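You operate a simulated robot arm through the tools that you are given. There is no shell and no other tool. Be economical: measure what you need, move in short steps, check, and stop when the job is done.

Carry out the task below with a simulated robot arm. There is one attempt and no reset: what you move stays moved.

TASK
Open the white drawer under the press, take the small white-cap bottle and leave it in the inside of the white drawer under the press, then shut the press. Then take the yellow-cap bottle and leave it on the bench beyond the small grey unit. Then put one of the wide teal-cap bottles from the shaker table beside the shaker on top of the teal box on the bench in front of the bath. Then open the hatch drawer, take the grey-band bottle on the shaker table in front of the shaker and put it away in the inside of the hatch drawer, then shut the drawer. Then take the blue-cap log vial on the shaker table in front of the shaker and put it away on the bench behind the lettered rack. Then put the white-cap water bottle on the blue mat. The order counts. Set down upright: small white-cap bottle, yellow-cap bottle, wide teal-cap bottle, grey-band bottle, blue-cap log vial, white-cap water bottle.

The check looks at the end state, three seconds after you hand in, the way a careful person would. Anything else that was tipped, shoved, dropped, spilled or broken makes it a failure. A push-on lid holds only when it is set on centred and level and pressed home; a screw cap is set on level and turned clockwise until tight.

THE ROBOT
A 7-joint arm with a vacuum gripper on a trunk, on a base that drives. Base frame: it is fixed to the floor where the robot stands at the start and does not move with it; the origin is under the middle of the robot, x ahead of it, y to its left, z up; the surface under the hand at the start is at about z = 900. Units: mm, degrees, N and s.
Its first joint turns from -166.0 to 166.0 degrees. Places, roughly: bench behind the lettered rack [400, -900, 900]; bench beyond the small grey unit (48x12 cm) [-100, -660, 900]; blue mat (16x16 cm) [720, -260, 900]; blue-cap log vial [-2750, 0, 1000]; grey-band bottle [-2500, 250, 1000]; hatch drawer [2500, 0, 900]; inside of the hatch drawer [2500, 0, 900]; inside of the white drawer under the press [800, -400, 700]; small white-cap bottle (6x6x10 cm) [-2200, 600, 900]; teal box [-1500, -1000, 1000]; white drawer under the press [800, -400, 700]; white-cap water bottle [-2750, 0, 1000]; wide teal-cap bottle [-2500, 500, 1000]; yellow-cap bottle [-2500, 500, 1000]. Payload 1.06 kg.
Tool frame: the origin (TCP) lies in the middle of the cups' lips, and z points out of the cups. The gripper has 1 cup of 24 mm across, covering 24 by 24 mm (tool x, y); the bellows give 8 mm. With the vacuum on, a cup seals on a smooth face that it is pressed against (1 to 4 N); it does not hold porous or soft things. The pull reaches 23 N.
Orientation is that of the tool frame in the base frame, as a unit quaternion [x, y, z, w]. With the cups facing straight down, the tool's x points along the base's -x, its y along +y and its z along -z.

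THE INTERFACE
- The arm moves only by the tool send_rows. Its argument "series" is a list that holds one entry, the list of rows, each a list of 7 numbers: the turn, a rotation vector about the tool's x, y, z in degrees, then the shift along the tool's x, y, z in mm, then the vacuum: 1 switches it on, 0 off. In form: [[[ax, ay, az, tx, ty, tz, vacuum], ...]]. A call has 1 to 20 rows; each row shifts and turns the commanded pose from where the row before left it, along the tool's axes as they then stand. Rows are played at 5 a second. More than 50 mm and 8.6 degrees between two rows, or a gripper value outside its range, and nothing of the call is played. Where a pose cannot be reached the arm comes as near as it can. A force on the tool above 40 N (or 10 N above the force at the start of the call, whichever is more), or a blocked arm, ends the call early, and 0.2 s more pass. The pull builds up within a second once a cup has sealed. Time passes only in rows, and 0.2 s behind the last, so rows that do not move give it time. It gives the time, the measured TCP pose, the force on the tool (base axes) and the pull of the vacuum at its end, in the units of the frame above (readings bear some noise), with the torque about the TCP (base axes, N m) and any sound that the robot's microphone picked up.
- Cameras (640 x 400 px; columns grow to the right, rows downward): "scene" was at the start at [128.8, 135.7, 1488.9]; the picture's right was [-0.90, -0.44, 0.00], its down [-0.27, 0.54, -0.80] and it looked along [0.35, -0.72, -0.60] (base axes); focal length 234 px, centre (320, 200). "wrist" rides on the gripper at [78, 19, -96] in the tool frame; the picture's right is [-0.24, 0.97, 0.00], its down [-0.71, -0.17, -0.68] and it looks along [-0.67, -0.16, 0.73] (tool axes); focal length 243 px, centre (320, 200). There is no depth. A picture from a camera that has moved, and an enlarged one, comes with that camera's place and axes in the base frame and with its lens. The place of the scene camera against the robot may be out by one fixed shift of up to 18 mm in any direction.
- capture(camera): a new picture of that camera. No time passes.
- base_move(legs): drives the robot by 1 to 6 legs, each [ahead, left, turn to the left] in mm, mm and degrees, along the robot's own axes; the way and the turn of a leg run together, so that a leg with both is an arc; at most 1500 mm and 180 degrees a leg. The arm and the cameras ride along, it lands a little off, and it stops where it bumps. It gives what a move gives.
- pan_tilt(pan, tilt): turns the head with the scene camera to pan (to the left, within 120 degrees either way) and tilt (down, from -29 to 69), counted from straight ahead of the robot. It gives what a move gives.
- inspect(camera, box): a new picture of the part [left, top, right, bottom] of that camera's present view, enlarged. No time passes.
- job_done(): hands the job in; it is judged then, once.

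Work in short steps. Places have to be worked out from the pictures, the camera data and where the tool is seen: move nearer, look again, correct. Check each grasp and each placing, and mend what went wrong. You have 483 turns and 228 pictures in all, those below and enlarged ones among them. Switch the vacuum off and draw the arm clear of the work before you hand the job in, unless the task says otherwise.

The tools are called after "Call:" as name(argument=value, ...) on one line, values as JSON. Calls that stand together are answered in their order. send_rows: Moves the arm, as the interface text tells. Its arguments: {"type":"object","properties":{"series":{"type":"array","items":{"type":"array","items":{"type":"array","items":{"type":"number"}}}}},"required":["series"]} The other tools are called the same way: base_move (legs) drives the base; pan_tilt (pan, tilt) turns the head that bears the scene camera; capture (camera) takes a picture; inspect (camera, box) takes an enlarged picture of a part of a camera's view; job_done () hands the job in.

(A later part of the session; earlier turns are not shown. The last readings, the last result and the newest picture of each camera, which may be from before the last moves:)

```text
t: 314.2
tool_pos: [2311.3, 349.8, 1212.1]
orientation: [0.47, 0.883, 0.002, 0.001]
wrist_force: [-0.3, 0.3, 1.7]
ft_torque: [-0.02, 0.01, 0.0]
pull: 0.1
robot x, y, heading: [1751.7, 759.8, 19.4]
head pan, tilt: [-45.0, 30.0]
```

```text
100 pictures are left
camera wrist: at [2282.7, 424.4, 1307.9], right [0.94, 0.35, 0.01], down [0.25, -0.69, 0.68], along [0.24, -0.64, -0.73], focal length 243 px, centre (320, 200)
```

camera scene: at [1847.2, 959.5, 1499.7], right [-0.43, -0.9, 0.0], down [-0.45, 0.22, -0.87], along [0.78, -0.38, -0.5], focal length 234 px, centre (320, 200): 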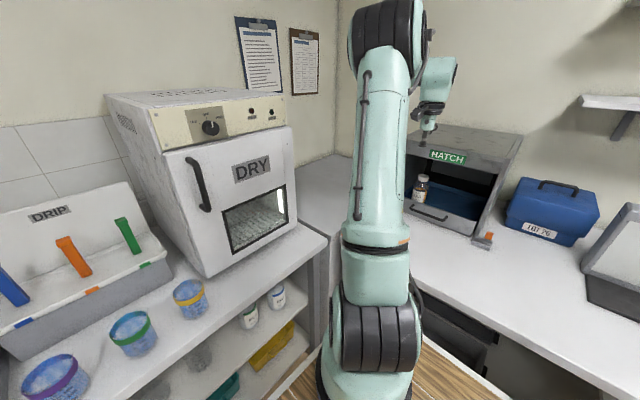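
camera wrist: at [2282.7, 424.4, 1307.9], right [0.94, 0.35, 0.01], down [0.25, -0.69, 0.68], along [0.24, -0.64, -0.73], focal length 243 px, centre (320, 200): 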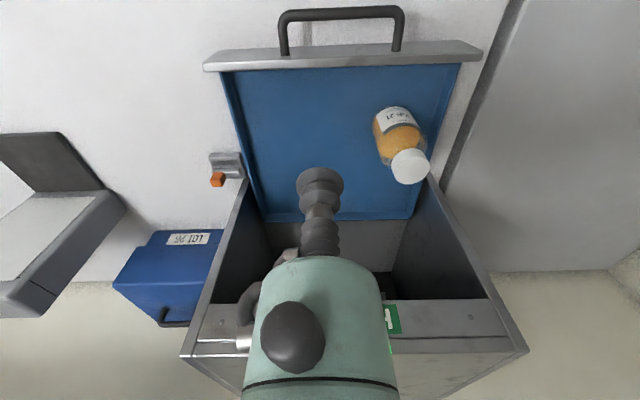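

Drawer is open. I raise the tool, move the base away and swing the arm forward, then go for the grey-band bottle.

Call:
send_rows(series=[[[0, 0, 0, 0, 0, -45, 0], [0, 0, 0, 0, 0, -25, 0]]])

Call:
base_move(legs=[[0, 180, 0], [-700, 0, 0]])

Call:
send_rows(series=[[[0, 0, -4.98, 3.4, 48.4, 0, 0], [0, 0, -4.98, 3.4, 48.4, 0, 0], [0, 0, -4.98, 3.4, 48.4, 0, 0], [0, 0, -4.98, 3.4, 48.4, 0, 0], [0, 0, -4.98, 3.4, 48.4, 0, 0], [0, 0, -4.98, 3.4, 48.4, 0, 0], [0, 0, -4.98, 3.4, 48.4, 0, 0], [0, 0, -4.98, 3.4, 48.4, 0, 0], [0, 0, -4.98, 3.4, 48.4, 0, 0], [0, 0, -4.98, 3.4, 48.4, 0, 0], [0, 0, -4.98, 3.4, 48.4, 0, 0], [0, 0, -4.98, 3.4, 48.4, 0, 0], [0, 0, -4.98, 3.4, 48.4, 0, 0]]])

```text
t: 314.8
tool_pos: [2310.2, 348.0, 1283.9]
orientation: [0.471, 0.882, 0.002, 0.001]
wrist_force: [0.4, 0.0, 0.4]
ft_torque: [-0.02, 0.0, -0.03]
pull: 0.1
robot x, y, heading: [1753.0, 765.3, 19.5]
head pan, tilt: [-45.0, 30.0]
```

```text
t: 319.8
tool_pos: [1592.2, 284.1, 1282.7]
orientation: [0.468, 0.884, 0.002, 0.002]
wrist_force: [0.3, 0.6, 0.1]
ft_torque: [-0.01, 0.02, -0.03]
pull: 0.0
robot x, y, heading: [1029.1, 697.1, 19.7]
head pan, tilt: [-45.0, 30.0]
```

```text
t: 322.6
tool_pos: [1814.6, 837.4, 1287.4]
orientation: [-0.079, 0.997, 0.001, 0.002]
wrist_force: [-0.5, -0.1, 0.3]
ft_torque: [-0.01, 0.01, -0.01]
pull: 0.0
robot x, y, heading: [1027.0, 696.6, 19.8]
head pan, tilt: [-45.0, 30.0]
```

I drive the long way back and turn to face the shaker table.

Call:
base_move(legs=[[-1400, -50, 0], [-1400, 0, 0], [-845, 0, 0]])

Call:
base_move(legs=[[0, 0, 91]])

Call:
pan_tilt(pan=0, tilt=40)

Call:
capture(camera="scene")

Call:
capture(camera="wrist")

```text
t: 340.2
tool_pos: [-1554.7, -519.0, 1285.5]
orientation: [-0.097, 0.995, 0.001, 0.002]
wrist_force: [0.7, -0.4, -0.4]
ft_torque: [-0.03, -0.04, 0.03]
pull: 0.1
robot x, y, heading: [-2332.6, -689.5, 21.7]
head pan, tilt: [-45.0, 30.0]
```

```text
t: 344.6
tool_pos: [-2556.5, 75.7, 1286.6]
orientation: [0.791, -0.611, -0.003, -0.002]
wrist_force: [0.5, 0.5, -0.2]
ft_torque: [0.0, 0.02, 0.0]
pull: 0.0
robot x, y, heading: [-2338.7, -691.1, 115.5]
head pan, tilt: [-45.0, 30.0]
```

```text
t: 345.7
tool_pos: [-2555.9, 77.9, 1285.7]
orientation: [0.791, -0.612, -0.002, -0.002]
wrist_force: [-0.1, 0.0, 0.7]
ft_torque: [0.02, -0.01, -0.01]
pull: 0.0
robot x, y, heading: [-2335.2, -692.9, 115.6]
head pan, tilt: [0.0, 40.0]
```

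```text
99 pictures are left
camera scene: at [-2614.8, -610.7, 1484.3], right [0.9, 0.43, 0.0], down [0.28, -0.58, -0.77], along [-0.33, 0.69, -0.64], focal length 234 px, centre (320, 200)
```

scene: 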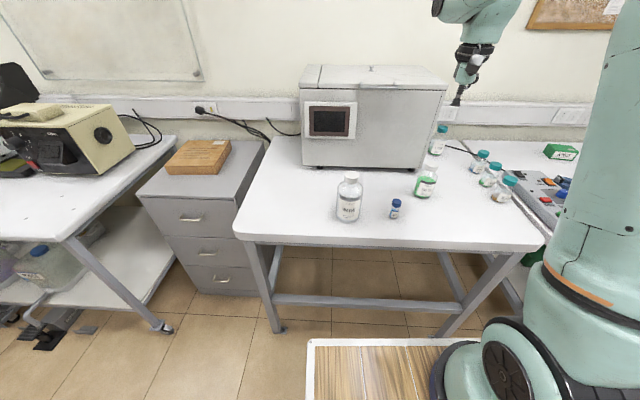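

```text
98 pictures are left
camera wrist: at [-2554.5, -4.0, 1381.8], right [-1.0, -0.02, 0.0], down [-0.01, 0.73, 0.69], along [-0.01, 0.69, -0.73], focal length 243 px, centre (320, 200)
```

wrist: 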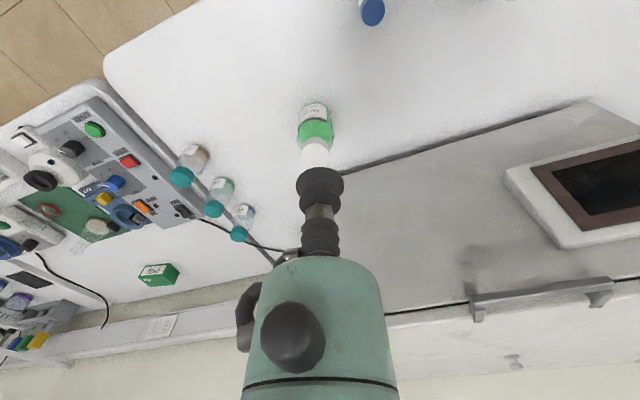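

The grey-band bottle (green contents) is at about (-2552,217). I move over it and descend to z≈1120.

Call:
send_rows(series=[[[0, 0, 0, -44.9, -12.7, 0, 0], [0, 0, 0, -44.9, -12.7, 0, 0], [0, 0, 0, -44.9, -12.7, 0, 0], [0, 0, 0, 0, 0, 42, 0], [0, 0, 0, 0, 0, 42, 0], [0, 0, 0, 0, 0, 42, 0], [0, 0, 0, 0, 0, 40, 0]]])

Call:
capture(camera="wrist")

```text
t: 347.3
tool_pos: [-2553.0, 216.2, 1120.7]
orientation: [0.791, -0.611, -0.002, -0.002]
wrist_force: [-0.4, -1.6, 0.5]
ft_torque: [-0.01, 0.03, 0.02]
pull: 0.1
robot x, y, heading: [-2335.9, -689.2, 115.7]
head pan, tilt: [0.0, 40.0]
```

```text
97 pictures are left
camera wrist: at [-2550.2, 135.8, 1216.0], right [-1.0, -0.02, 0.0], down [-0.01, 0.73, 0.69], along [-0.01, 0.69, -0.73], focal length 243 px, centre (320, 200)
```

wrist: 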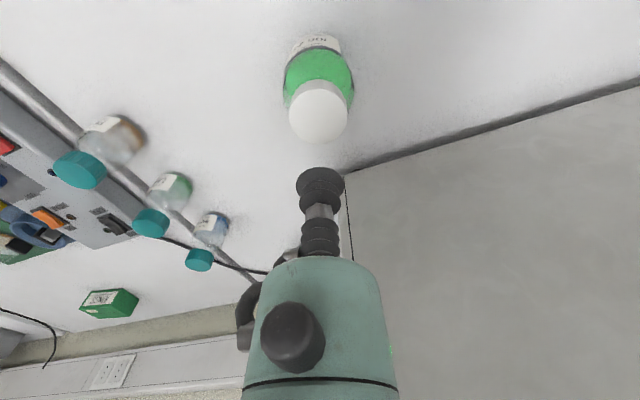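

Aligned; cap top ≈1033. I descend and creep with vacuum.

Call:
send_rows(series=[[[0, 0, 0, 0, 0, 40, 0], [0, 0, 0, 0, 0, 36, 0], [0, 0, 0, 0, 0, 6, 1], [0, 0, 0, 0, 0, 4, 1], [0, 0, 0, 0, 0, 2, 1], [0, 0, 0, 0, 0, 0, 1]]])

```text
t: 348.7
tool_pos: [-2552.6, 216.1, 1034.1]
orientation: [0.791, -0.612, -0.002, -0.002]
wrist_force: [0.6, -4.2, 16.9]
ft_torque: [0.03, -0.04, 0.02]
pull: 22.4
robot x, y, heading: [-2335.8, -694.6, 115.3]
head pan, tilt: [0.0, 40.0]
```

Sealed at z≈1036. I lift.

Call:
send_rows(series=[[[0, 0, 0, 0, 0, -5, 1], [0, 0, 0, 0, 0, -15, 1], [0, 0, 0, 0, 0, -30, 1], [0, 0, 0, 0, 0, -45, 1], [0, 0, 0, 0, 0, -45, 1], [0, 0, 0, 0, 0, -45, 1], [0, 0, 0, 0, 0, -45, 1]]])

Call:
capture(camera="wrist")

```text
t: 350.3
tool_pos: [-2553.4, 217.1, 1264.4]
orientation: [0.791, -0.612, -0.001, 0.0]
wrist_force: [0.3, 0.3, -3.6]
ft_torque: [0.02, 0.02, -0.02]
pull: 23.0
robot x, y, heading: [-2333.6, -688.3, 115.6]
head pan, tilt: [0.0, 40.0]
```

```text
96 pictures are left
camera wrist: at [-2553.0, 136.0, 1359.8], right [-1.0, -0.02, 0.0], down [-0.01, 0.73, 0.69], along [-0.01, 0.69, -0.73], focal length 243 px, centre (320, 200)
```

wrist: 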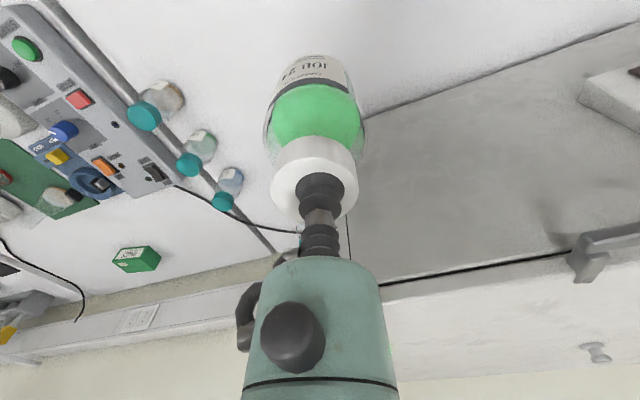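

Held securely. I raise a bit more, turn along the room and drive toward the hatch, staying on the left side of the aisle.

Call:
send_rows(series=[[[0, 0, 0, 0, 0, -25, 1], [0, 0, 0, 0, 0, 0, 1]]])

Call:
base_move(legs=[[0, 0, -94], [1300, 100, 0]])

```text
t: 350.9
tool_pos: [-2554.2, 216.6, 1288.8]
orientation: [0.791, -0.612, -0.001, -0.001]
wrist_force: [-0.3, -0.3, -4.9]
ft_torque: [0.0, 0.02, 0.01]
pull: 22.9
robot x, y, heading: [-2339.8, -690.3, 115.4]
head pan, tilt: [0.0, 40.0]
```

```text
t: 361.3
tool_pos: [-269.3, 65.0, 1290.0]
orientation: [-0.102, 0.995, 0.0, 0.002]
wrist_force: [1.3, 1.0, -4.5]
ft_torque: [0.03, 0.05, -0.01]
pull: 22.5
robot x, y, heading: [-1187.0, -109.7, 22.7]
head pan, tilt: [0.0, 40.0]
```

I correct the heading and continue.

Call:
base_move(legs=[[0, 0, -2.7], [1250, 0, 0], [1150, 0, 0]])

```text
t: 373.4
tool_pos: [1980.1, 843.7, 1289.3]
orientation: [-0.078, 0.997, 0.0, 0.002]
wrist_force: [-0.4, -0.7, -4.9]
ft_torque: [-0.05, 0.03, -0.01]
pull: 22.8
robot x, y, heading: [1058.5, 715.2, 19.7]
head pan, tilt: [0.0, 40.0]
```

In position near the end. I shorten the radius and swing the arm right.

Call:
send_rows(series=[[[0, 0, 0, 37, 0, 0, 1], [0, 0, 0, 37, 0, 0, 1], [0, 0, 0, 37, 0, 0, 1], [0, 0, 4.9, 2.2, -48.5, 0, 1], [0, 0, 4.9, 2.2, -48.5, 0, 1], [0, 0, 4.9, 2.2, -48.5, 0, 1], [0, 0, 4.9, 2.2, -48.5, 0, 1], [0, 0, 4.9, 2.2, -48.5, 0, 1], [0, 0, 4.9, 2.2, -48.5, 0, 1], [0, 0, 4.9, 2.2, -48.5, 0, 1], [0, 0, 4.9, 2.2, -48.5, 0, 1], [0, 0, 4.9, 2.2, -48.5, 0, 1], [0, 0, 4.9, 2.2, -48.5, 0, 1], [0, 0, 4.9, 2.2, -48.5, 0, 1], [0, 0, 4.9, 2.2, -48.5, 0, 1], [0, 0, 4.9, 2.2, -48.5, 0, 1]]])

Call:
base_move(legs=[[650, 0, 0], [0, -170, 0]])

Call:
capture(camera="wrist")

Call:
pan_tilt(pan=-45, tilt=35)

Call:
capture(camera="scene")

```text
t: 376.8
tool_pos: [1636.5, 274.9, 1288.8]
orientation: [0.46, 0.888, 0.001, 0.002]
wrist_force: [1.9, 0.2, -5.0]
ft_torque: [0.01, -0.05, 0.02]
pull: 23.3
robot x, y, heading: [1056.0, 714.9, 19.8]
head pan, tilt: [0.0, 40.0]
```

```text
t: 381.5
tool_pos: [2304.5, 335.7, 1287.5]
orientation: [0.459, 0.889, 0.001, 0.002]
wrist_force: [0.4, -0.6, -4.5]
ft_torque: [0.04, 0.0, -0.01]
pull: 23.3
robot x, y, heading: [1726.8, 777.0, 20.0]
head pan, tilt: [0.0, 40.0]
```

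```text
95 pictures are left
camera wrist: at [2274.3, 411.2, 1383.6], right [0.93, 0.37, 0.0], down [0.27, -0.68, 0.69], along [0.26, -0.64, -0.73], focal length 243 px, centre (320, 200)
```

wrist: 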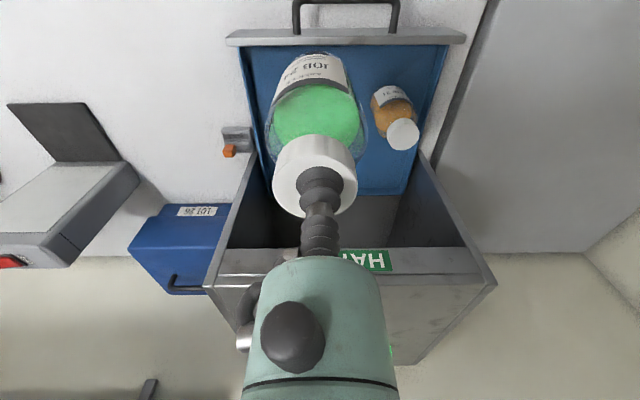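

```text
t: 382.6
tool_pos: [2304.6, 336.2, 1287.9]
orientation: [0.458, 0.889, 0.001, 0.002]
wrist_force: [-1.3, -0.8, -3.8]
ft_torque: [0.05, -0.04, 0.01]
pull: 23.0
robot x, y, heading: [1720.3, 777.2, 19.7]
head pan, tilt: [-45.0, 35.0]
```

```text
94 pictures are left
camera scene: at [1816.9, 974.2, 1491.9], right [-0.42, -0.91, 0.0], down [-0.52, 0.24, -0.82], along [0.74, -0.35, -0.57], focal length 234 px, centre (320, 200)
```

scene: 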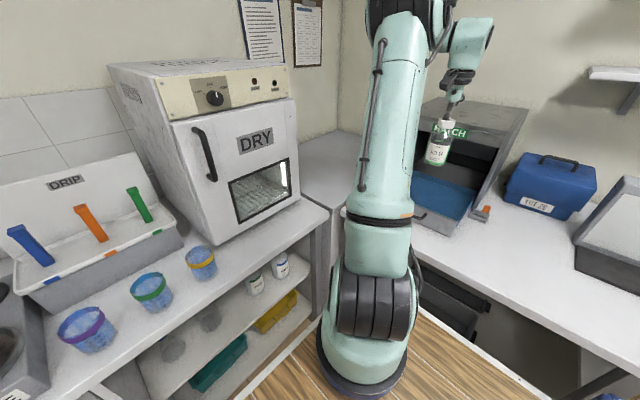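

The drawer is below. I move to u≈2268, v≈-545 (clear of the lintel and the other bottle) and descend partway.

Call:
send_rows(series=[[[0, 0, 0, -33.5, -16, 0, 1], [0, 0, 0, -33.5, -16, 0, 1], [0, 0, 0, 0, 0, 45, 1], [0, 0, 0, 0, 0, 45, 1], [0, 0, 0, 0, 0, 40, 1]]])

Call:
capture(camera="wrist")

Call:
inspect(camera="scene", box=[360, 60, 560, 260])

```text
t: 383.8
tool_pos: [2317.3, 262.3, 1158.4]
orientation: [0.459, 0.889, 0.001, 0.001]
wrist_force: [0.8, -0.4, -4.1]
ft_torque: [0.01, -0.05, 0.02]
pull: 23.1
robot x, y, heading: [1720.6, 776.8, 19.9]
head pan, tilt: [-45.0, 35.0]
```

```text
93 pictures are left
camera wrist: at [2287.6, 337.6, 1254.5], right [0.93, 0.37, 0.0], down [0.27, -0.68, 0.69], along [0.26, -0.64, -0.73], focal length 243 px, centre (320, 200)
```

wrist: 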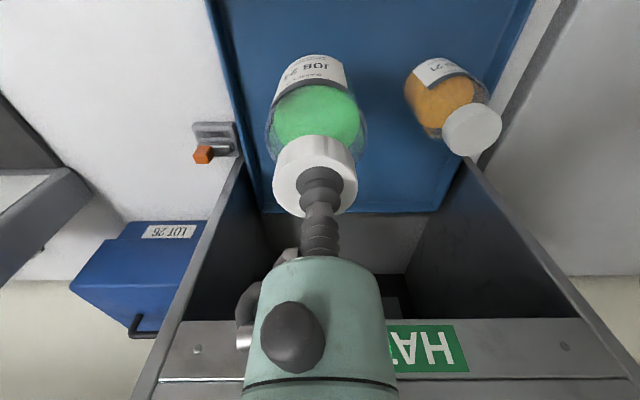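

```text
2.00 times, centred on (460, 160) of scene
camera zoom: at [1816.6, 974.4, 1491.9], right [-0.42, -0.91, 0.0], down [-0.52, 0.24, -0.82], along [0.74, -0.35, -0.57], focal length 467 px, centre (40, 280)
```

zoom: 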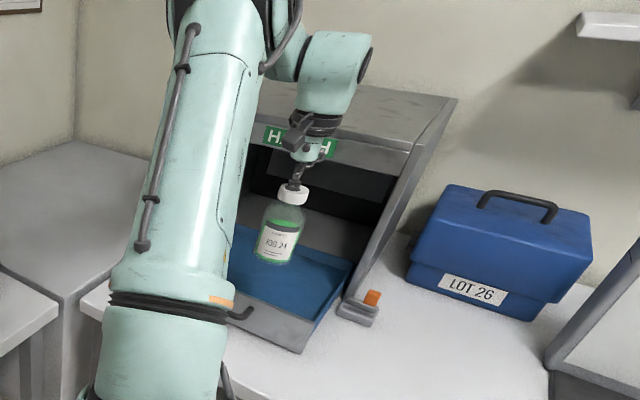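

Clearance looks fine. I descend further and creep to contact.

Call:
send_rows(series=[[[0, 0, 0, 0, 0, 40, 1], [0, 0, 0, 0, 0, 40, 1], [0, 0, 0, 0, 0, 10, 1], [0, 0, 0, 0, 0, 4, 1], [0, 0, 0, 0, 0, 3, 1], [0, 0, 0, 0, 0, 3, 1], [0, 0, 0, 0, 0, 0, 1]]])

```text
t: 385.4
tool_pos: [2316.7, 262.6, 1057.9]
orientation: [0.458, 0.889, 0.001, 0.001]
wrist_force: [0.1, 0.1, -5.3]
ft_torque: [0.03, 0.01, 0.02]
pull: 22.7
robot x, y, heading: [1720.8, 776.8, 19.9]
head pan, tilt: [-45.0, 35.0]
```

Call:
send_rows(series=[[[0, 0, 0, 0, 0, 2, 1], [0, 0, 0, 0, 0, 2, 1], [0, 0, 0, 0, 0, 2, 1], [0, 0, 0, 0, 0, 0, 1]]])

```text
t: 386.4
tool_pos: [2316.8, 263.7, 1052.6]
orientation: [0.458, 0.889, 0.001, 0.002]
wrist_force: [-0.4, 1.5, 3.1]
ft_torque: [0.06, -0.04, 0.02]
pull: 22.8
robot x, y, heading: [1722.2, 775.4, 19.7]
head pan, tilt: [-45.0, 35.0]
```

Contact (light, 3 N). I release and lift.

Call:
send_rows(series=[[[0, 0, 0, 0, 0, 0, 0], [0, 0, 0, 0, 0, 0, 0], [0, 0, 0, 0, 0, 0, 0], [0, 0, 0, 0, 0, -4, 0], [0, 0, 0, 0, 0, -15, 0], [0, 0, 0, 0, 0, -40, 0], [0, 0, 0, 0, 0, -45, 0], [0, 0, 0, 0, 0, -45, 0], [0, 0, 0, 0, 0, -30, 0]]])

Call:
capture(camera="wrist")

```text
t: 388.4
tool_pos: [2318.6, 262.7, 1230.6]
orientation: [0.459, 0.889, 0.002, 0.002]
wrist_force: [0.6, -0.5, -0.3]
ft_torque: [-0.01, 0.02, -0.01]
pull: 0.1
robot x, y, heading: [1727.1, 776.4, 19.8]
head pan, tilt: [-45.0, 35.0]
```

```text
91 pictures are left
camera wrist: at [2288.7, 337.8, 1326.9], right [0.93, 0.37, 0.0], down [0.27, -0.68, 0.69], along [0.26, -0.63, -0.73], focal length 243 px, centre (320, 200)
```

wrist: 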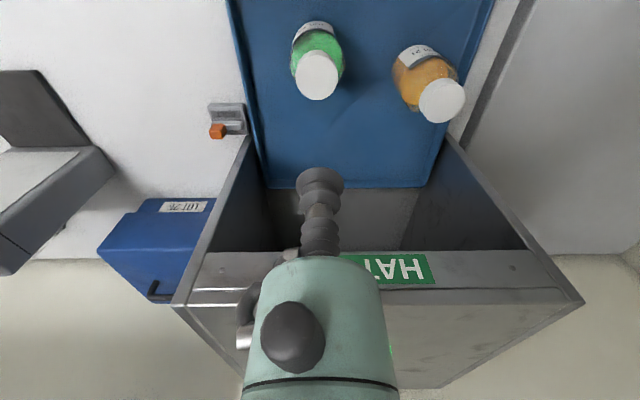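

Bottle upright in the tray. To close it: I move outside the panel left of the handle (u≈2214), tilt 40°, and lower to z≈945.

Call:
send_rows(series=[[[0, 0, 0, 39.9, -3.3, 0, 0], [0, 0, 0, 39.9, -3.3, 0, 0], [0, 0, 0, 39.9, -3.3, 0, 0], [0, 0, 0, 39.9, -3.3, 0, 0], [2.13, -7.72, 0, 0, 0, 0, 0], [2.13, -7.72, 0, 0, 0, 0, 0], [2.13, -7.72, 0, 0, 0, 0, 0], [2.13, -7.72, 0, 0, 0, 0, 0], [2.13, -7.72, 0, 0, 0, 0, 0], [0, 0, 0, 29.5, 8.1, 36.4, 0], [0, 0, 0, 29.5, 8.1, 36.4, 0], [0, 0, 0, 29.5, 8.1, 36.4, 0]]])

Call:
capture(camera="wrist")

```text
t: 391.2
tool_pos: [2272.9, 410.5, 1106.5]
orientation: [0.376, 0.861, -0.213, 0.267]
wrist_force: [0.0, -0.8, 0.7]
ft_torque: [0.01, -0.04, 0.03]
pull: 0.0
out of reach, approached as far as the arm can: row 9, 10, 11
robot x, y, heading: [1725.3, 776.1, 20.0]
head pan, tilt: [-45.0, 35.0]
stopped in row 12: the arm was blocked; the commanded pose is now the measured one
```

```text
90 pictures are left
camera wrist: at [2214.4, 519.9, 1128.4], right [0.88, 0.48, -0.01], down [0.07, -0.1, 0.99], along [0.48, -0.87, -0.12], focal length 243 px, centre (320, 200)
```

wrist: 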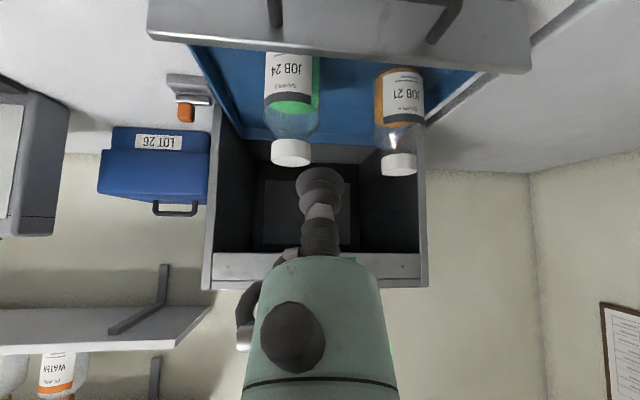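

The arm got blocked (too close to itself). I check the scene view.

Call:
capture(camera="scene")

```text
89 pictures are left
camera scene: at [1816.5, 974.0, 1491.9], right [-0.42, -0.91, 0.0], down [-0.52, 0.24, -0.82], along [0.74, -0.35, -0.57], focal length 234 px, centre (320, 200)
```

scene: 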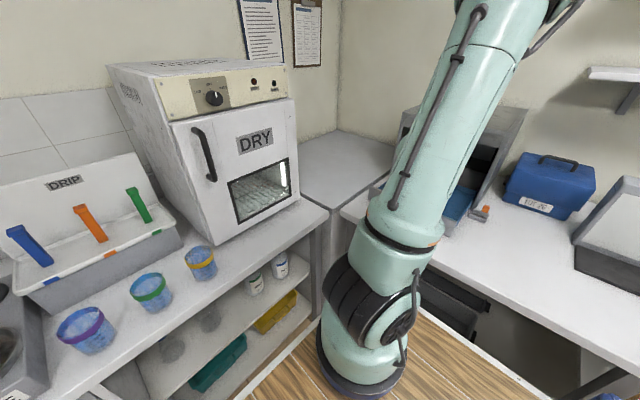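

The elbow ran into a limit from being too close. I raise and untilt, then step the base back a bit for a roomier stance.

Call:
send_rows(series=[[[0, 0, 0, -28, -7.7, -34.5, 0], [0, 0, 0, -28, -7.7, -34.5, 0], [-2.13, 7.72, 0, 0, 0, 0, 0], [-2.13, 7.72, 0, 0, 0, 0, 0], [-2.13, 7.72, 0, 0, 0, 0, 0], [-2.13, 7.72, 0, 0, 0, 0, 0]]])

Call:
capture(camera="scene")

```text
t: 392.6
tool_pos: [2263.8, 385.3, 1212.1]
orientation: [0.415, 0.895, -0.124, 0.108]
wrist_force: [-0.1, 0.8, 0.1]
ft_torque: [0.0, -0.01, 0.01]
pull: 0.0
out of reach, approached as far as the arm can: row 3, 4
robot x, y, heading: [1722.7, 778.7, 20.1]
head pan, tilt: [-45.0, 35.0]
```

```text
88 pictures are left
camera scene: at [1816.6, 974.4, 1491.9], right [-0.42, -0.91, 0.0], down [-0.52, 0.24, -0.82], along [0.74, -0.35, -0.57], focal length 234 px, centre (320, 200)
```

scene: 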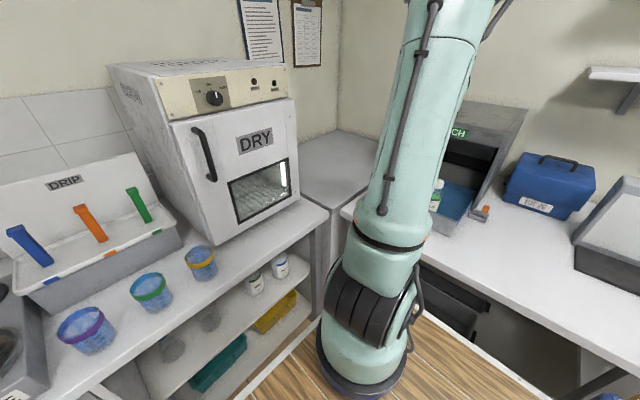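

I finish levelling the tool, then move the base back by 150 mm.

Call:
send_rows(series=[[[-2.6, 5.8, 0, 0, 0, 0, 0], [-2.6, 5.8, 0, 0, 0, 0, 0], [-2.6, 5.8, 0, 0, 0, 0, 0], [0, 0, 0, 0, 0, -30, 0]]])

Call:
base_move(legs=[[-150, 30, 0]])

```text
t: 393.6
tool_pos: [2265.4, 385.2, 1242.5]
orientation: [0.421, 0.907, 0.002, -0.001]
wrist_force: [0.1, 0.3, -0.6]
ft_torque: [-0.01, -0.01, -0.01]
pull: 0.2
robot x, y, heading: [1722.8, 777.0, 19.8]
head pan, tilt: [-45.0, 35.0]
```

```text
t: 395.0
tool_pos: [2110.4, 359.1, 1241.3]
orientation: [0.423, 0.906, 0.001, 0.001]
wrist_force: [0.5, 0.0, -0.4]
ft_torque: [-0.03, 0.0, 0.02]
pull: 0.0
robot x, y, heading: [1568.5, 751.9, 19.6]
head pan, tilt: [-45.0, 35.0]
```

I re-approach in front of the panel (u≈2214, v≈-415), lower to 1100, then tilt only 30°.

Call:
send_rows(series=[[[0, 0, 0, -22, 30.3, 0, 0], [0, 0, 0, -22, 30.3, 0, 0], [0, 0, 0, -22, 30.3, 0, 0], [0, 0, 0, 0, 0, 47, 0], [0, 0, 0, 0, 0, 47, 0], [0, 0, 0, 0, 0, 47, 0], [2.56, -7.05, 0, 0, 0, 0, 0], [2.56, -7.05, 0, 0, 0, 0, 0], [2.56, -7.05, 0, 0, 0, 0, 0], [2.56, -7.05, 0, 0, 0, 0, 0]]])

Call:
capture(camera="wrist")

```text
t: 397.2
tool_pos: [2222.2, 367.4, 1100.6]
orientation: [0.41, 0.875, -0.182, 0.183]
wrist_force: [-0.2, -1.0, -0.1]
ft_torque: [-0.01, 0.01, 0.04]
pull: 0.1
robot x, y, heading: [1572.0, 753.7, 19.6]
head pan, tilt: [-45.0, 35.0]
```

```text
87 pictures are left
camera wrist: at [2173.6, 474.1, 1143.6], right [0.9, 0.43, -0.05], down [0.17, -0.24, 0.96], along [0.4, -0.87, -0.29], focal length 243 px, centre (320, 200)
```

wrist: 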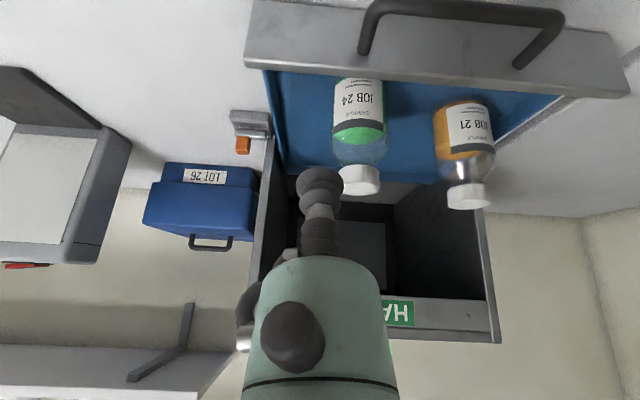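

Panel top is at v≈-459, so there's room. I lower to z≈945.

Call:
send_rows(series=[[[0, 0, 0, 18.2, 6.6, 33.5, 0], [0, 0, 0, 18.2, 6.6, 33.5, 0], [0, 0, 0, 18.2, 6.6, 33.5, 0], [0, 0, 0, 18.2, 6.6, 33.5, 0]]])

Call:
capture(camera="wrist")

```text
t: 398.2
tool_pos: [2221.6, 368.1, 945.8]
orientation: [0.409, 0.875, -0.182, 0.183]
wrist_force: [-1.2, -0.1, 0.4]
ft_torque: [-0.02, -0.02, 0.0]
pull: 0.1
robot x, y, heading: [1572.2, 754.9, 19.8]
head pan, tilt: [-45.0, 35.0]
```

```text
86 pictures are left
camera wrist: at [2173.3, 475.0, 989.7], right [0.9, 0.43, -0.05], down [0.17, -0.24, 0.95], along [0.4, -0.87, -0.29], focal length 243 px, centre (320, 200)
```

wrist: 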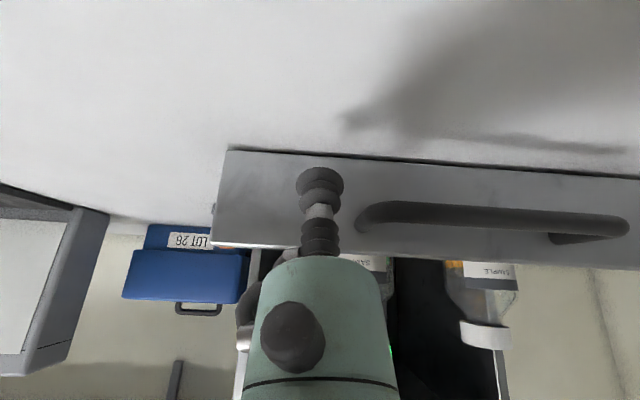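

Positioned in front of the panel's free end. I push slowly.

Call:
send_rows(series=[[[0, 0, 0, -8.2, -3, 5, 0], [0, 0, 0, -8.2, -3, 5, 0], [0, 0, 0, -4.1, -1.5, 2.5, 0], [0, 0, 0, -4.1, -1.5, 2.5, 0], [0, 0, 0, -4.1, -1.5, 2.5, 0], [0, 0, 0, -4.1, -1.5, 2.5, 0], [0, 0, 0, -4.1, -1.5, 2.5, 0], [0, 0, 0, -4.1, -1.5, 2.5, 0], [0, 0, 0, -4.9, -1.8, 3, 0], [0, 0, 0, -6.5, -2.4, 4, 0], [0, 0, 0, -6.5, -2.4, 4, 0], [0, 0, 0, -6.5, -2.4, 4, 0], [0, 0, 0, -6.5, -2.4, 4, 0], [0, 0, 0, -6.5, -2.4, 4, 0], [0, 0, 0, -6.5, -2.4, 4, 0], [0, 0, 0, -6.5, -2.4, 4, 0], [0, 0, 0, -6.5, -2.4, 4, 0]]])

Call:
capture(camera="wrist")

```text
t: 401.8
tool_pos: [2261.6, 255.7, 946.0]
orientation: [0.408, 0.876, -0.181, 0.183]
wrist_force: [-0.6, 1.1, 0.4]
ft_torque: [-0.02, 0.02, 0.0]
pull: 0.0
robot x, y, heading: [1571.7, 751.3, 19.9]
head pan, tilt: [-45.0, 35.0]
```

```text
85 pictures are left
camera wrist: at [2213.9, 362.0, 988.6], right [0.9, 0.43, -0.05], down [0.17, -0.24, 0.95], along [0.4, -0.87, -0.29], focal length 243 px, centre (320, 200)
```

wrist: 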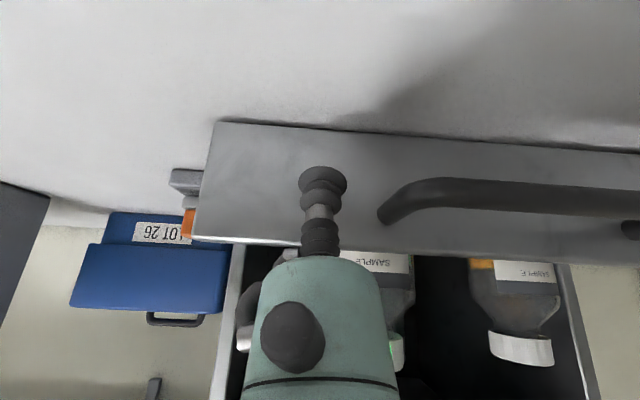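

Moving in, bottles upright. I continue.

Call:
send_rows(series=[[[0, 0, 0, -6.5, -2.4, 4, 0], [0, 0, 0, -6.5, -2.4, 4, 0], [0, 0, 0, -6.5, -2.4, 4, 0], [0, 0, 0, -6.5, -2.4, 4, 0], [0, 0, 0, -6.5, -2.4, 4, 0], [0, 0, 0, -6.5, -2.4, 4, 0], [0, 0, 0, -6.5, -2.4, 4, 0], [0, 0, 0, -6.5, -2.4, 4, 0], [0, 0, 0, -6.5, -2.4, 4, 0], [0, 0, 0, -6.5, -2.4, 4, 0], [0, 0, 0, -6.5, -2.4, 4, 0], [0, 0, 0, -4.1, -1.5, 2.5, 0]]])

Call:
capture(camera="wrist")

```text
t: 404.4
tool_pos: [2293.1, 166.5, 944.9]
orientation: [0.41, 0.875, -0.181, 0.182]
wrist_force: [0.4, 1.5, -0.2]
ft_torque: [0.0, -0.01, 0.01]
pull: 0.0
robot x, y, heading: [1569.9, 753.8, 19.7]
head pan, tilt: [-45.0, 35.0]
```

```text
84 pictures are left
camera wrist: at [2245.0, 274.6, 988.6], right [0.9, 0.43, -0.05], down [0.17, -0.24, 0.95], along [0.4, -0.87, -0.29], focal length 243 px, centre (320, 200)
```

wrist: 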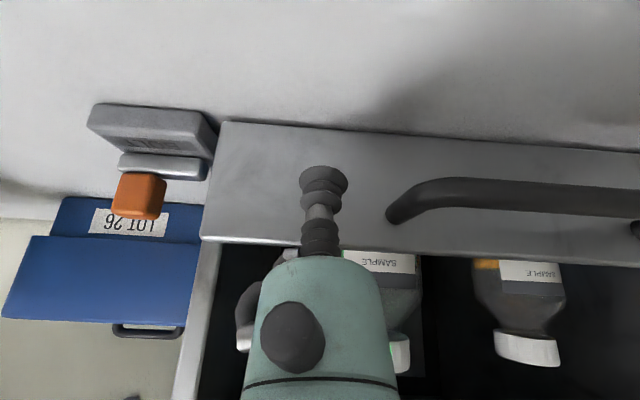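

Nearly home. I continue in small steps until it stops.

Call:
send_rows(series=[[[0, 0, 0, -4.1, -1.5, 2.5, 0], [0, 0, 0, -4.1, -1.5, 2.5, 0], [0, 0, 0, -3.3, -1.2, 2, 0], [0, 0, 0, -2.4, -0.9, 1.5, 0], [0, 0, 0, -2.4, -0.9, 1.5, 0], [0, 0, 0, -2.4, -0.9, 1.5, 0], [0, 0, 0, -2.4, -0.9, 1.5, 0]]])

```text
t: 406.0
tool_pos: [2302.9, 142.0, 945.1]
orientation: [0.409, 0.876, -0.181, 0.182]
wrist_force: [0.2, 1.6, -0.9]
ft_torque: [0.01, -0.01, 0.05]
pull: 0.0
robot x, y, heading: [1571.3, 752.1, 19.7]
head pan, tilt: [-45.0, 35.0]
```

Call:
send_rows(series=[[[0, 0, 0, -2.4, -0.9, 1.5, 0], [0, 0, 0, -2.4, -0.9, 1.5, 0], [0, 0, 0, -2.4, -0.9, 1.5, 0], [0, 0, 0, -2.4, -0.9, 1.5, 0], [0, 0, 0, -1.6, -0.6, 1, 0], [0, 0, 0, -1.6, -0.6, 1, 0]]])

Call:
capture(camera="wrist")

```text
t: 407.4
tool_pos: [2306.8, 128.3, 945.4]
orientation: [0.409, 0.876, -0.181, 0.182]
wrist_force: [-3.7, 5.3, -1.0]
ft_torque: [-0.02, -0.06, 0.04]
pull: 0.0
robot x, y, heading: [1575.0, 753.8, 19.6]
head pan, tilt: [-45.0, 35.0]
```

```text
83 pictures are left
camera wrist: at [2259.5, 235.5, 988.3], right [0.9, 0.43, -0.05], down [0.17, -0.24, 0.95], along [0.4, -0.87, -0.3], focal length 243 px, centre (320, 200)
```

wrist: 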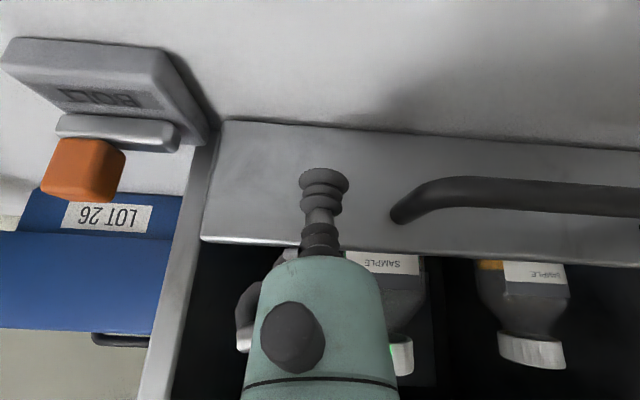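

Resistance is rising (6 N). A few more millimetres to be sure it is home.

Call:
send_rows(series=[[[0, 0, 0, -1.6, -0.6, 1, 0], [0, 0, 0, -1.6, -0.6, 1, 0], [0, 0, 0, -1.2, -0.45, 0.75, 0]]])

```text
t: 408.4
tool_pos: [2309.7, 126.8, 941.9]
orientation: [0.41, 0.876, -0.18, 0.18]
wrist_force: [-4.4, 8.1, 2.7]
ft_torque: [-0.07, -0.08, 0.0]
pull: 0.0
robot x, y, heading: [1573.6, 755.2, 19.5]
head pan, tilt: [-45.0, 35.0]
stopped in row 3: the force on the tool passed its limit at 41 N (the readings are from after the stop); the commanded pose is now the measured one
```

It hit the stop (41 N): shut. I back off and lift.

Call:
send_rows(series=[[[0, 0, 0, 8.2, 3, -5, 0], [0, 0, 0, 36.7, 13.3, -22.5, 0], [0, 0, 0, 36.7, 13.3, -22.5, 0], [0, 0, 0, 36.7, 13.3, -22.5, 0], [0, 0, 0, -21.2, -7.7, -39, 0], [0, 0, 0, -21.2, -7.7, -39, 0], [0, 0, 0, -21.2, -7.7, -39, 0], [0, 0, 0, -21.2, -7.7, -39, 0], [-2.56, 7.05, 0, 0, 0, 0, 0], [-2.56, 7.05, 0, 0, 0, 0, 0], [-2.56, 7.05, 0, 0, 0, 0, 0], [-2.56, 7.05, 0, 0, 0, 0, 0], [0, 0, 0, 0, 0, -45, 0], [0, 0, 0, 0, 0, -45, 0], [0, 0, 0, 0, 0, -45, 0]]])

Call:
inspect(camera="scene", box=[380, 80, 560, 240])

Call:
capture(camera="wrist")

```text
t: 411.6
tool_pos: [2261.6, 259.2, 1259.8]
orientation: [0.424, 0.906, 0.003, -0.004]
wrist_force: [0.1, -0.9, 0.1]
ft_torque: [0.01, 0.0, 0.01]
pull: 0.0
robot x, y, heading: [1571.5, 751.4, 19.7]
head pan, tilt: [-45.0, 35.0]
```

```text
2.50 times, centred on (470, 160) of scene
camera zoom: at [1664.8, 950.9, 1491.9], right [-0.43, -0.9, 0.0], down [-0.52, 0.25, -0.82], along [0.74, -0.35, -0.57], focal length 584 px, centre (-55, 300)
```

zoom: 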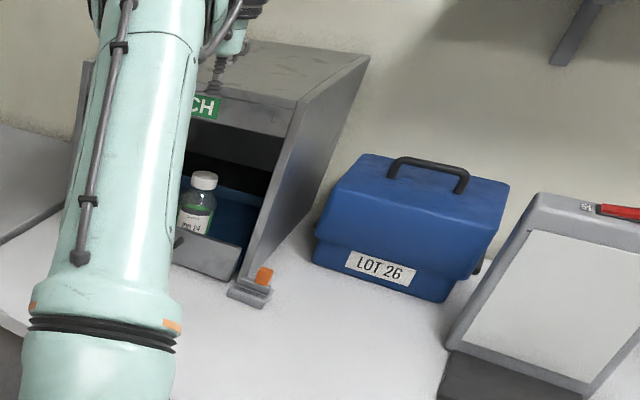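

```text
81 pictures are left
camera wrist: at [2226.0, 331.3, 1356.8], right [0.9, 0.44, 0.0], down [0.33, -0.66, 0.68], along [0.3, -0.61, -0.74], focal length 243 px, centre (320, 200)
```

wrist: 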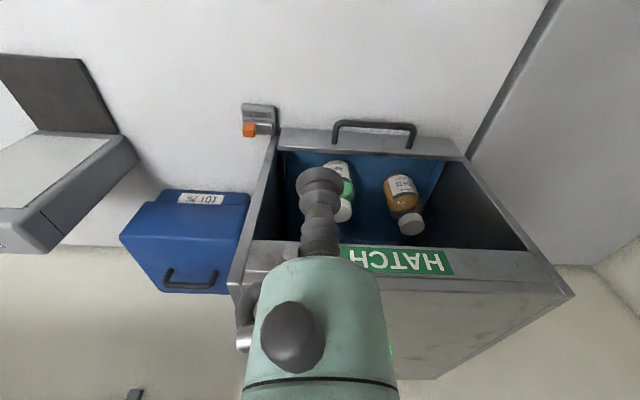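

Shut, with both bottles upright inside. Next the log vial: I retreat, swing the arm forward and drive back.

Call:
base_move(legs=[[0, 150, 0], [-480, 0, 0]])

Call:
send_rows(series=[[[0, 0, 0, 40, 0, -10, 0], [0, 0, 0, 40, 0, -10, 0], [0, 0, 0, 40, 0, 0, 0], [0, 0, -4.98, 2.7, 48.5, 0, 0], [0, 0, -4.98, 2.7, 48.5, 0, 0], [0, 0, -4.98, 2.7, 48.5, 0, 0], [0, 0, -4.98, 2.7, 48.5, 0, 0], [0, 0, -4.98, 2.7, 48.5, 0, 0], [0, 0, -4.98, 2.7, 48.5, 0, 0], [0, 0, -4.98, 2.7, 48.5, 0, 0], [0, 0, -4.98, 2.7, 48.5, 0, 0], [0, 0, -4.98, 2.7, 48.5, 0, 0], [0, 0, -4.98, 2.7, 48.5, 0, 0], [0, 0, -4.98, 2.7, 48.5, 0, 0], [0, 0, -4.98, 2.7, 48.5, 0, 0], [0, 0, -4.98, 2.7, 48.5, 0, 0]]])

Call:
base_move(legs=[[-1300, 0, 0]])

```text
t: 415.4
tool_pos: [1753.8, 238.4, 1259.7]
orientation: [0.425, 0.905, 0.004, -0.003]
wrist_force: [-0.3, 0.5, 0.4]
ft_torque: [0.0, 0.02, 0.0]
pull: 0.1
robot x, y, heading: [1065.6, 733.5, 19.6]
head pan, tilt: [-45.0, 35.0]
```

```text
t: 418.8
tool_pos: [1857.0, 902.4, 1285.4]
orientation: [-0.126, 0.992, 0.004, -0.001]
wrist_force: [0.2, 0.4, 0.5]
ft_torque: [0.04, 0.0, -0.01]
pull: 0.1
robot x, y, heading: [1064.3, 737.0, 19.3]
head pan, tilt: [-45.0, 35.0]
```

```text
t: 425.3
tool_pos: [644.3, 469.9, 1284.6]
orientation: [-0.114, 0.993, 0.005, 0.0]
wrist_force: [0.1, 0.6, -0.3]
ft_torque: [0.0, 0.0, -0.05]
pull: 0.0
robot x, y, heading: [-150.5, 318.4, 18.0]
head pan, tilt: [-45.0, 35.0]
```

I correct heading and continue to the shaker table.

Call:
base_move(legs=[[0, 0, 2], [-1250, -100, 0]])

Call:
base_move(legs=[[-1190, -100, 0]])

```text
t: 431.9
tool_pos: [-485.0, -22.5, 1284.2]
orientation: [-0.129, 0.992, 0.005, -0.001]
wrist_force: [-0.4, -0.9, 0.0]
ft_torque: [-0.01, -0.01, 0.0]
pull: 0.1
robot x, y, heading: [-1276.8, -195.6, 19.9]
head pan, tilt: [-45.0, 35.0]
```

```text
t: 437.8
tool_pos: [-1541.5, -511.4, 1284.4]
orientation: [-0.126, 0.992, 0.004, -0.001]
wrist_force: [-0.3, 0.4, 0.8]
ft_torque: [-0.04, 0.0, 0.0]
pull: 0.1
robot x, y, heading: [-2333.3, -680.4, 19.2]
head pan, tilt: [-45.0, 35.0]
```

Now I turn to face the table.

Call:
base_move(legs=[[0, 0, 90]])

Call:
pan_tilt(pan=0, tilt=40)

Call:
inspect(camera="scene", box=[240, 100, 540, 280])

Call:
capture(camera="wrist")

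```text
t: 442.0
tool_pos: [-2490.8, 114.2, 1284.5]
orientation: [0.786, -0.618, -0.003, 0.003]
wrist_force: [-0.2, -0.1, 0.4]
ft_torque: [0.01, 0.0, 0.02]
pull: 0.1
robot x, y, heading: [-2329.6, -682.4, 108.7]
head pan, tilt: [-45.0, 35.0]
```

```text
t: 443.1
tool_pos: [-2491.3, 113.6, 1285.0]
orientation: [0.786, -0.618, -0.002, 0.003]
wrist_force: [-0.1, 0.0, 0.0]
ft_torque: [-0.01, -0.02, 0.02]
pull: 0.1
robot x, y, heading: [-2330.7, -678.8, 108.6]
head pan, tilt: [0.0, 40.0]
```

```text
2.13 times, centred on (390, 190) of scene
camera zoom: at [-2601.5, -568.4, 1484.3], right [0.95, 0.32, 0.0], down [0.21, -0.61, -0.77], along [-0.24, 0.73, -0.64], focal length 498 px, centre (171, 221)
```

zoom: 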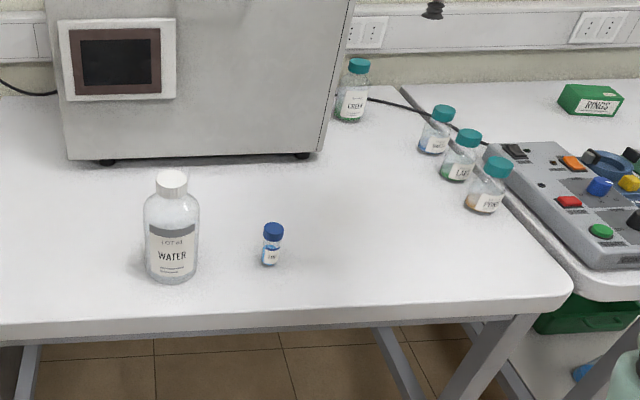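

```text
79 pictures are left
camera wrist: at [-2490.0, 33.9, 1380.6], right [-1.0, 0.0, 0.01], down [0.01, 0.73, 0.68], along [-0.01, 0.68, -0.73], focal length 243 px, centre (320, 200)
```

wrist: 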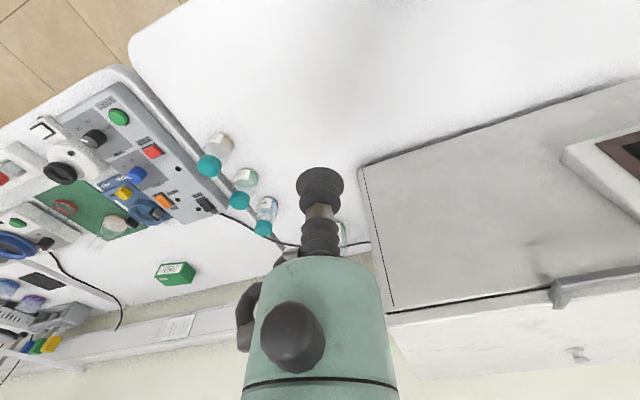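

The vial is near (-2630,57), cap ≈975. I move over it and descend to z≈1060.

Call:
send_rows(series=[[[0, 0, 0, 5.7, 37.2, 0, 0], [0, 0, 0, 5.7, 37.2, 0, 0], [0, 0, 0, 5.7, 37.2, 0, 0], [0, 0, 0, 5.7, 37.2, 0, 0], [0, 0, 0, 0, 0, 45, 0], [0, 0, 0, 0, 0, 45, 0], [0, 0, 0, 0, 0, 45, 0], [0, 0, 0, 0, 0, 45, 0], [0, 0, 0, 0, 0, 45, 0]]])

Call:
capture(camera="wrist")

```text
t: 445.1
tool_pos: [-2632.7, 56.8, 1061.4]
orientation: [0.787, -0.617, -0.004, 0.003]
wrist_force: [0.4, 0.1, 0.7]
ft_torque: [-0.01, 0.01, 0.05]
pull: 0.1
robot x, y, heading: [-2332.9, -682.2, 108.3]
head pan, tilt: [0.0, 40.0]
```

```text
78 pictures are left
camera wrist: at [-2632.0, -22.7, 1157.5], right [-1.0, 0.0, 0.01], down [0.01, 0.73, 0.68], along [-0.01, 0.68, -0.73], focal length 243 px, centre (320, 200)
```

wrist: 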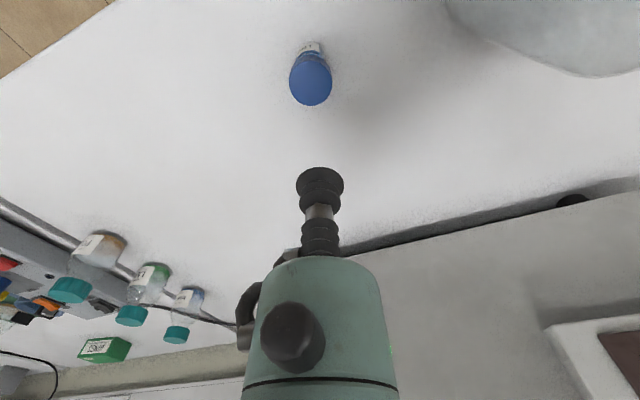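

Cap centre ≈(-2627,36). I correct and descend to z≈1000 to refine.

Call:
send_rows(series=[[[0, 0, 0, 21.7, -0.4, 10, 0], [0, 0, 0, 0, 0, 30, 0], [0, 0, 0, 0, 0, 20, 0]]])

Call:
inspect(camera="wrist", box=[240, 80, 400, 220])

```text
t: 445.9
tool_pos: [-2629.0, 36.2, 1001.2]
orientation: [0.786, -0.618, -0.002, 0.003]
wrist_force: [-0.4, -0.2, -0.2]
ft_torque: [0.01, 0.0, -0.01]
pull: 0.1
robot x, y, heading: [-2333.0, -681.9, 108.5]
head pan, tilt: [0.0, 40.0]
```

```text
2.86 times, centred on (320, 150) of wrist
camera zoom: at [-2627.8, -45.4, 1097.3], right [-1.0, 0.0, 0.01], down [0.0, 0.73, 0.68], along [-0.01, 0.68, -0.73], focal length 693 px, centre (320, 343)
```

zoom: 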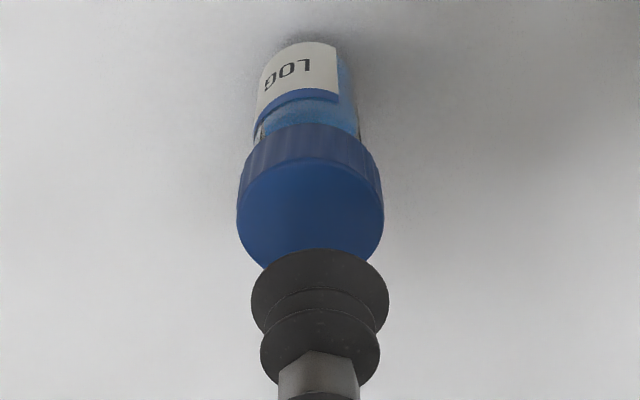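

Nearly centred. I correct 2 mm and creep down with vacuum.

Call:
send_rows(series=[[[0, 0, 0, 0.5, -2, 18, 0], [0, 0, 0, 0, 0, 5, 1], [0, 0, 0, 0, 0, 4, 1], [0, 0, 0, 0, 0, 2, 1], [0, 0, 0, 0, 0, 2, 1], [0, 0, 0, 0, 0, 0, 1]]])

```text
t: 447.3
tool_pos: [-2625.8, 35.5, 970.4]
orientation: [0.786, -0.618, -0.002, 0.003]
wrist_force: [-1.4, -0.1, 15.0]
ft_torque: [0.04, 0.03, -0.02]
pull: 22.9
robot x, y, heading: [-2336.1, -680.3, 108.8]
head pan, tilt: [0.0, 40.0]
```

Sealed. I lift the vial.

Call:
send_rows(series=[[[0, 0, 0, 0, 0, -5, 1], [0, 0, 0, 0, 0, -15, 1], [0, 0, 0, 0, 0, -40, 1], [0, 0, 0, 0, 0, -45, 1], [0, 0, 0, 0, 0, -45, 1], [0, 0, 0, 0, 0, -45, 1], [0, 0, 0, 0, 0, -45, 1]]])

Call:
capture(camera="wrist")

```text
t: 448.9
tool_pos: [-2626.4, 36.2, 1210.6]
orientation: [0.787, -0.617, -0.002, 0.004]
wrist_force: [-0.1, -0.3, -1.5]
ft_torque: [-0.01, -0.03, -0.01]
pull: 22.6
robot x, y, heading: [-2331.3, -682.9, 108.7]
head pan, tilt: [0.0, 40.0]
```

```text
76 pictures are left
camera wrist: at [-2625.3, -44.0, 1307.0], right [-1.0, 0.0, 0.01], down [0.0, 0.73, 0.68], along [-0.01, 0.68, -0.73], focal length 243 px, centre (320, 200)
```

wrist: 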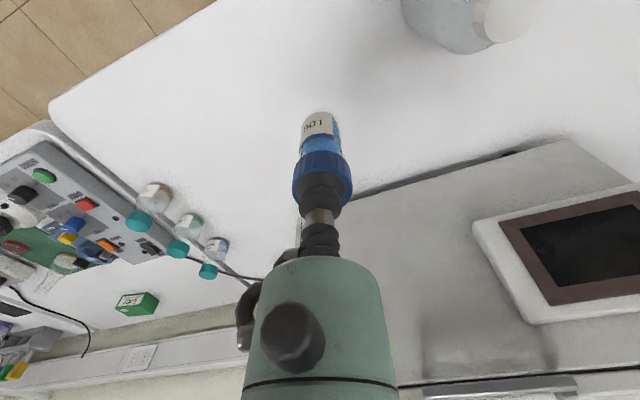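

Vial held. Destination is behind the lettered rack; I drive there and will face the bench.

Call:
base_move(legs=[[0, 0, -89], [1300, 60, 0]])

```text
t: 459.2
tool_pos: [-427.4, 145.1, 1210.0]
orientation: [-0.136, 0.991, 0.005, -0.001]
wrist_force: [-0.8, 0.1, 0.2]
ft_torque: [0.01, -0.02, 0.02]
pull: 23.0
robot x, y, heading: [-1128.0, -172.5, 20.5]
head pan, tilt: [0.0, 40.0]
```

Call:
base_move(legs=[[1245, 60, 0], [0, 0, -90]])

Call:
pan_tilt(pan=0, tilt=40)

Call:
capture(camera="scene")

```text
t: 469.4
tool_pos: [345.3, -386.5, 1211.4]
orientation: [0.604, 0.797, 0.003, 0.002]
wrist_force: [-0.3, -0.4, -0.4]
ft_torque: [-0.04, -0.03, 0.0]
pull: 22.6
robot x, y, heading: [27.8, 317.8, -69.4]
head pan, tilt: [0.0, 40.0]
```

```text
t: 470.0
tool_pos: [343.6, -386.1, 1210.6]
orientation: [0.605, 0.796, 0.003, 0.002]
wrist_force: [0.5, -0.2, -1.3]
ft_torque: [-0.04, -0.01, -0.01]
pull: 22.5
robot x, y, heading: [29.1, 319.9, -69.6]
head pan, tilt: [0.0, 40.0]
```

```text
75 pictures are left
camera scene: at [279.9, 224.3, 1484.3], right [-0.94, -0.35, 0.0], down [-0.23, 0.6, -0.77], along [0.27, -0.72, -0.64], focal length 234 px, centre (320, 200)
```

scene: 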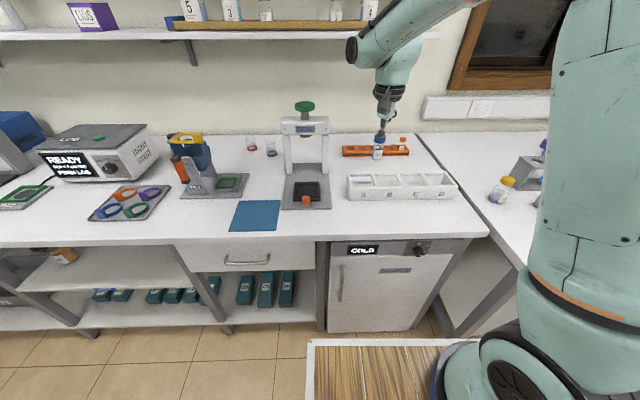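

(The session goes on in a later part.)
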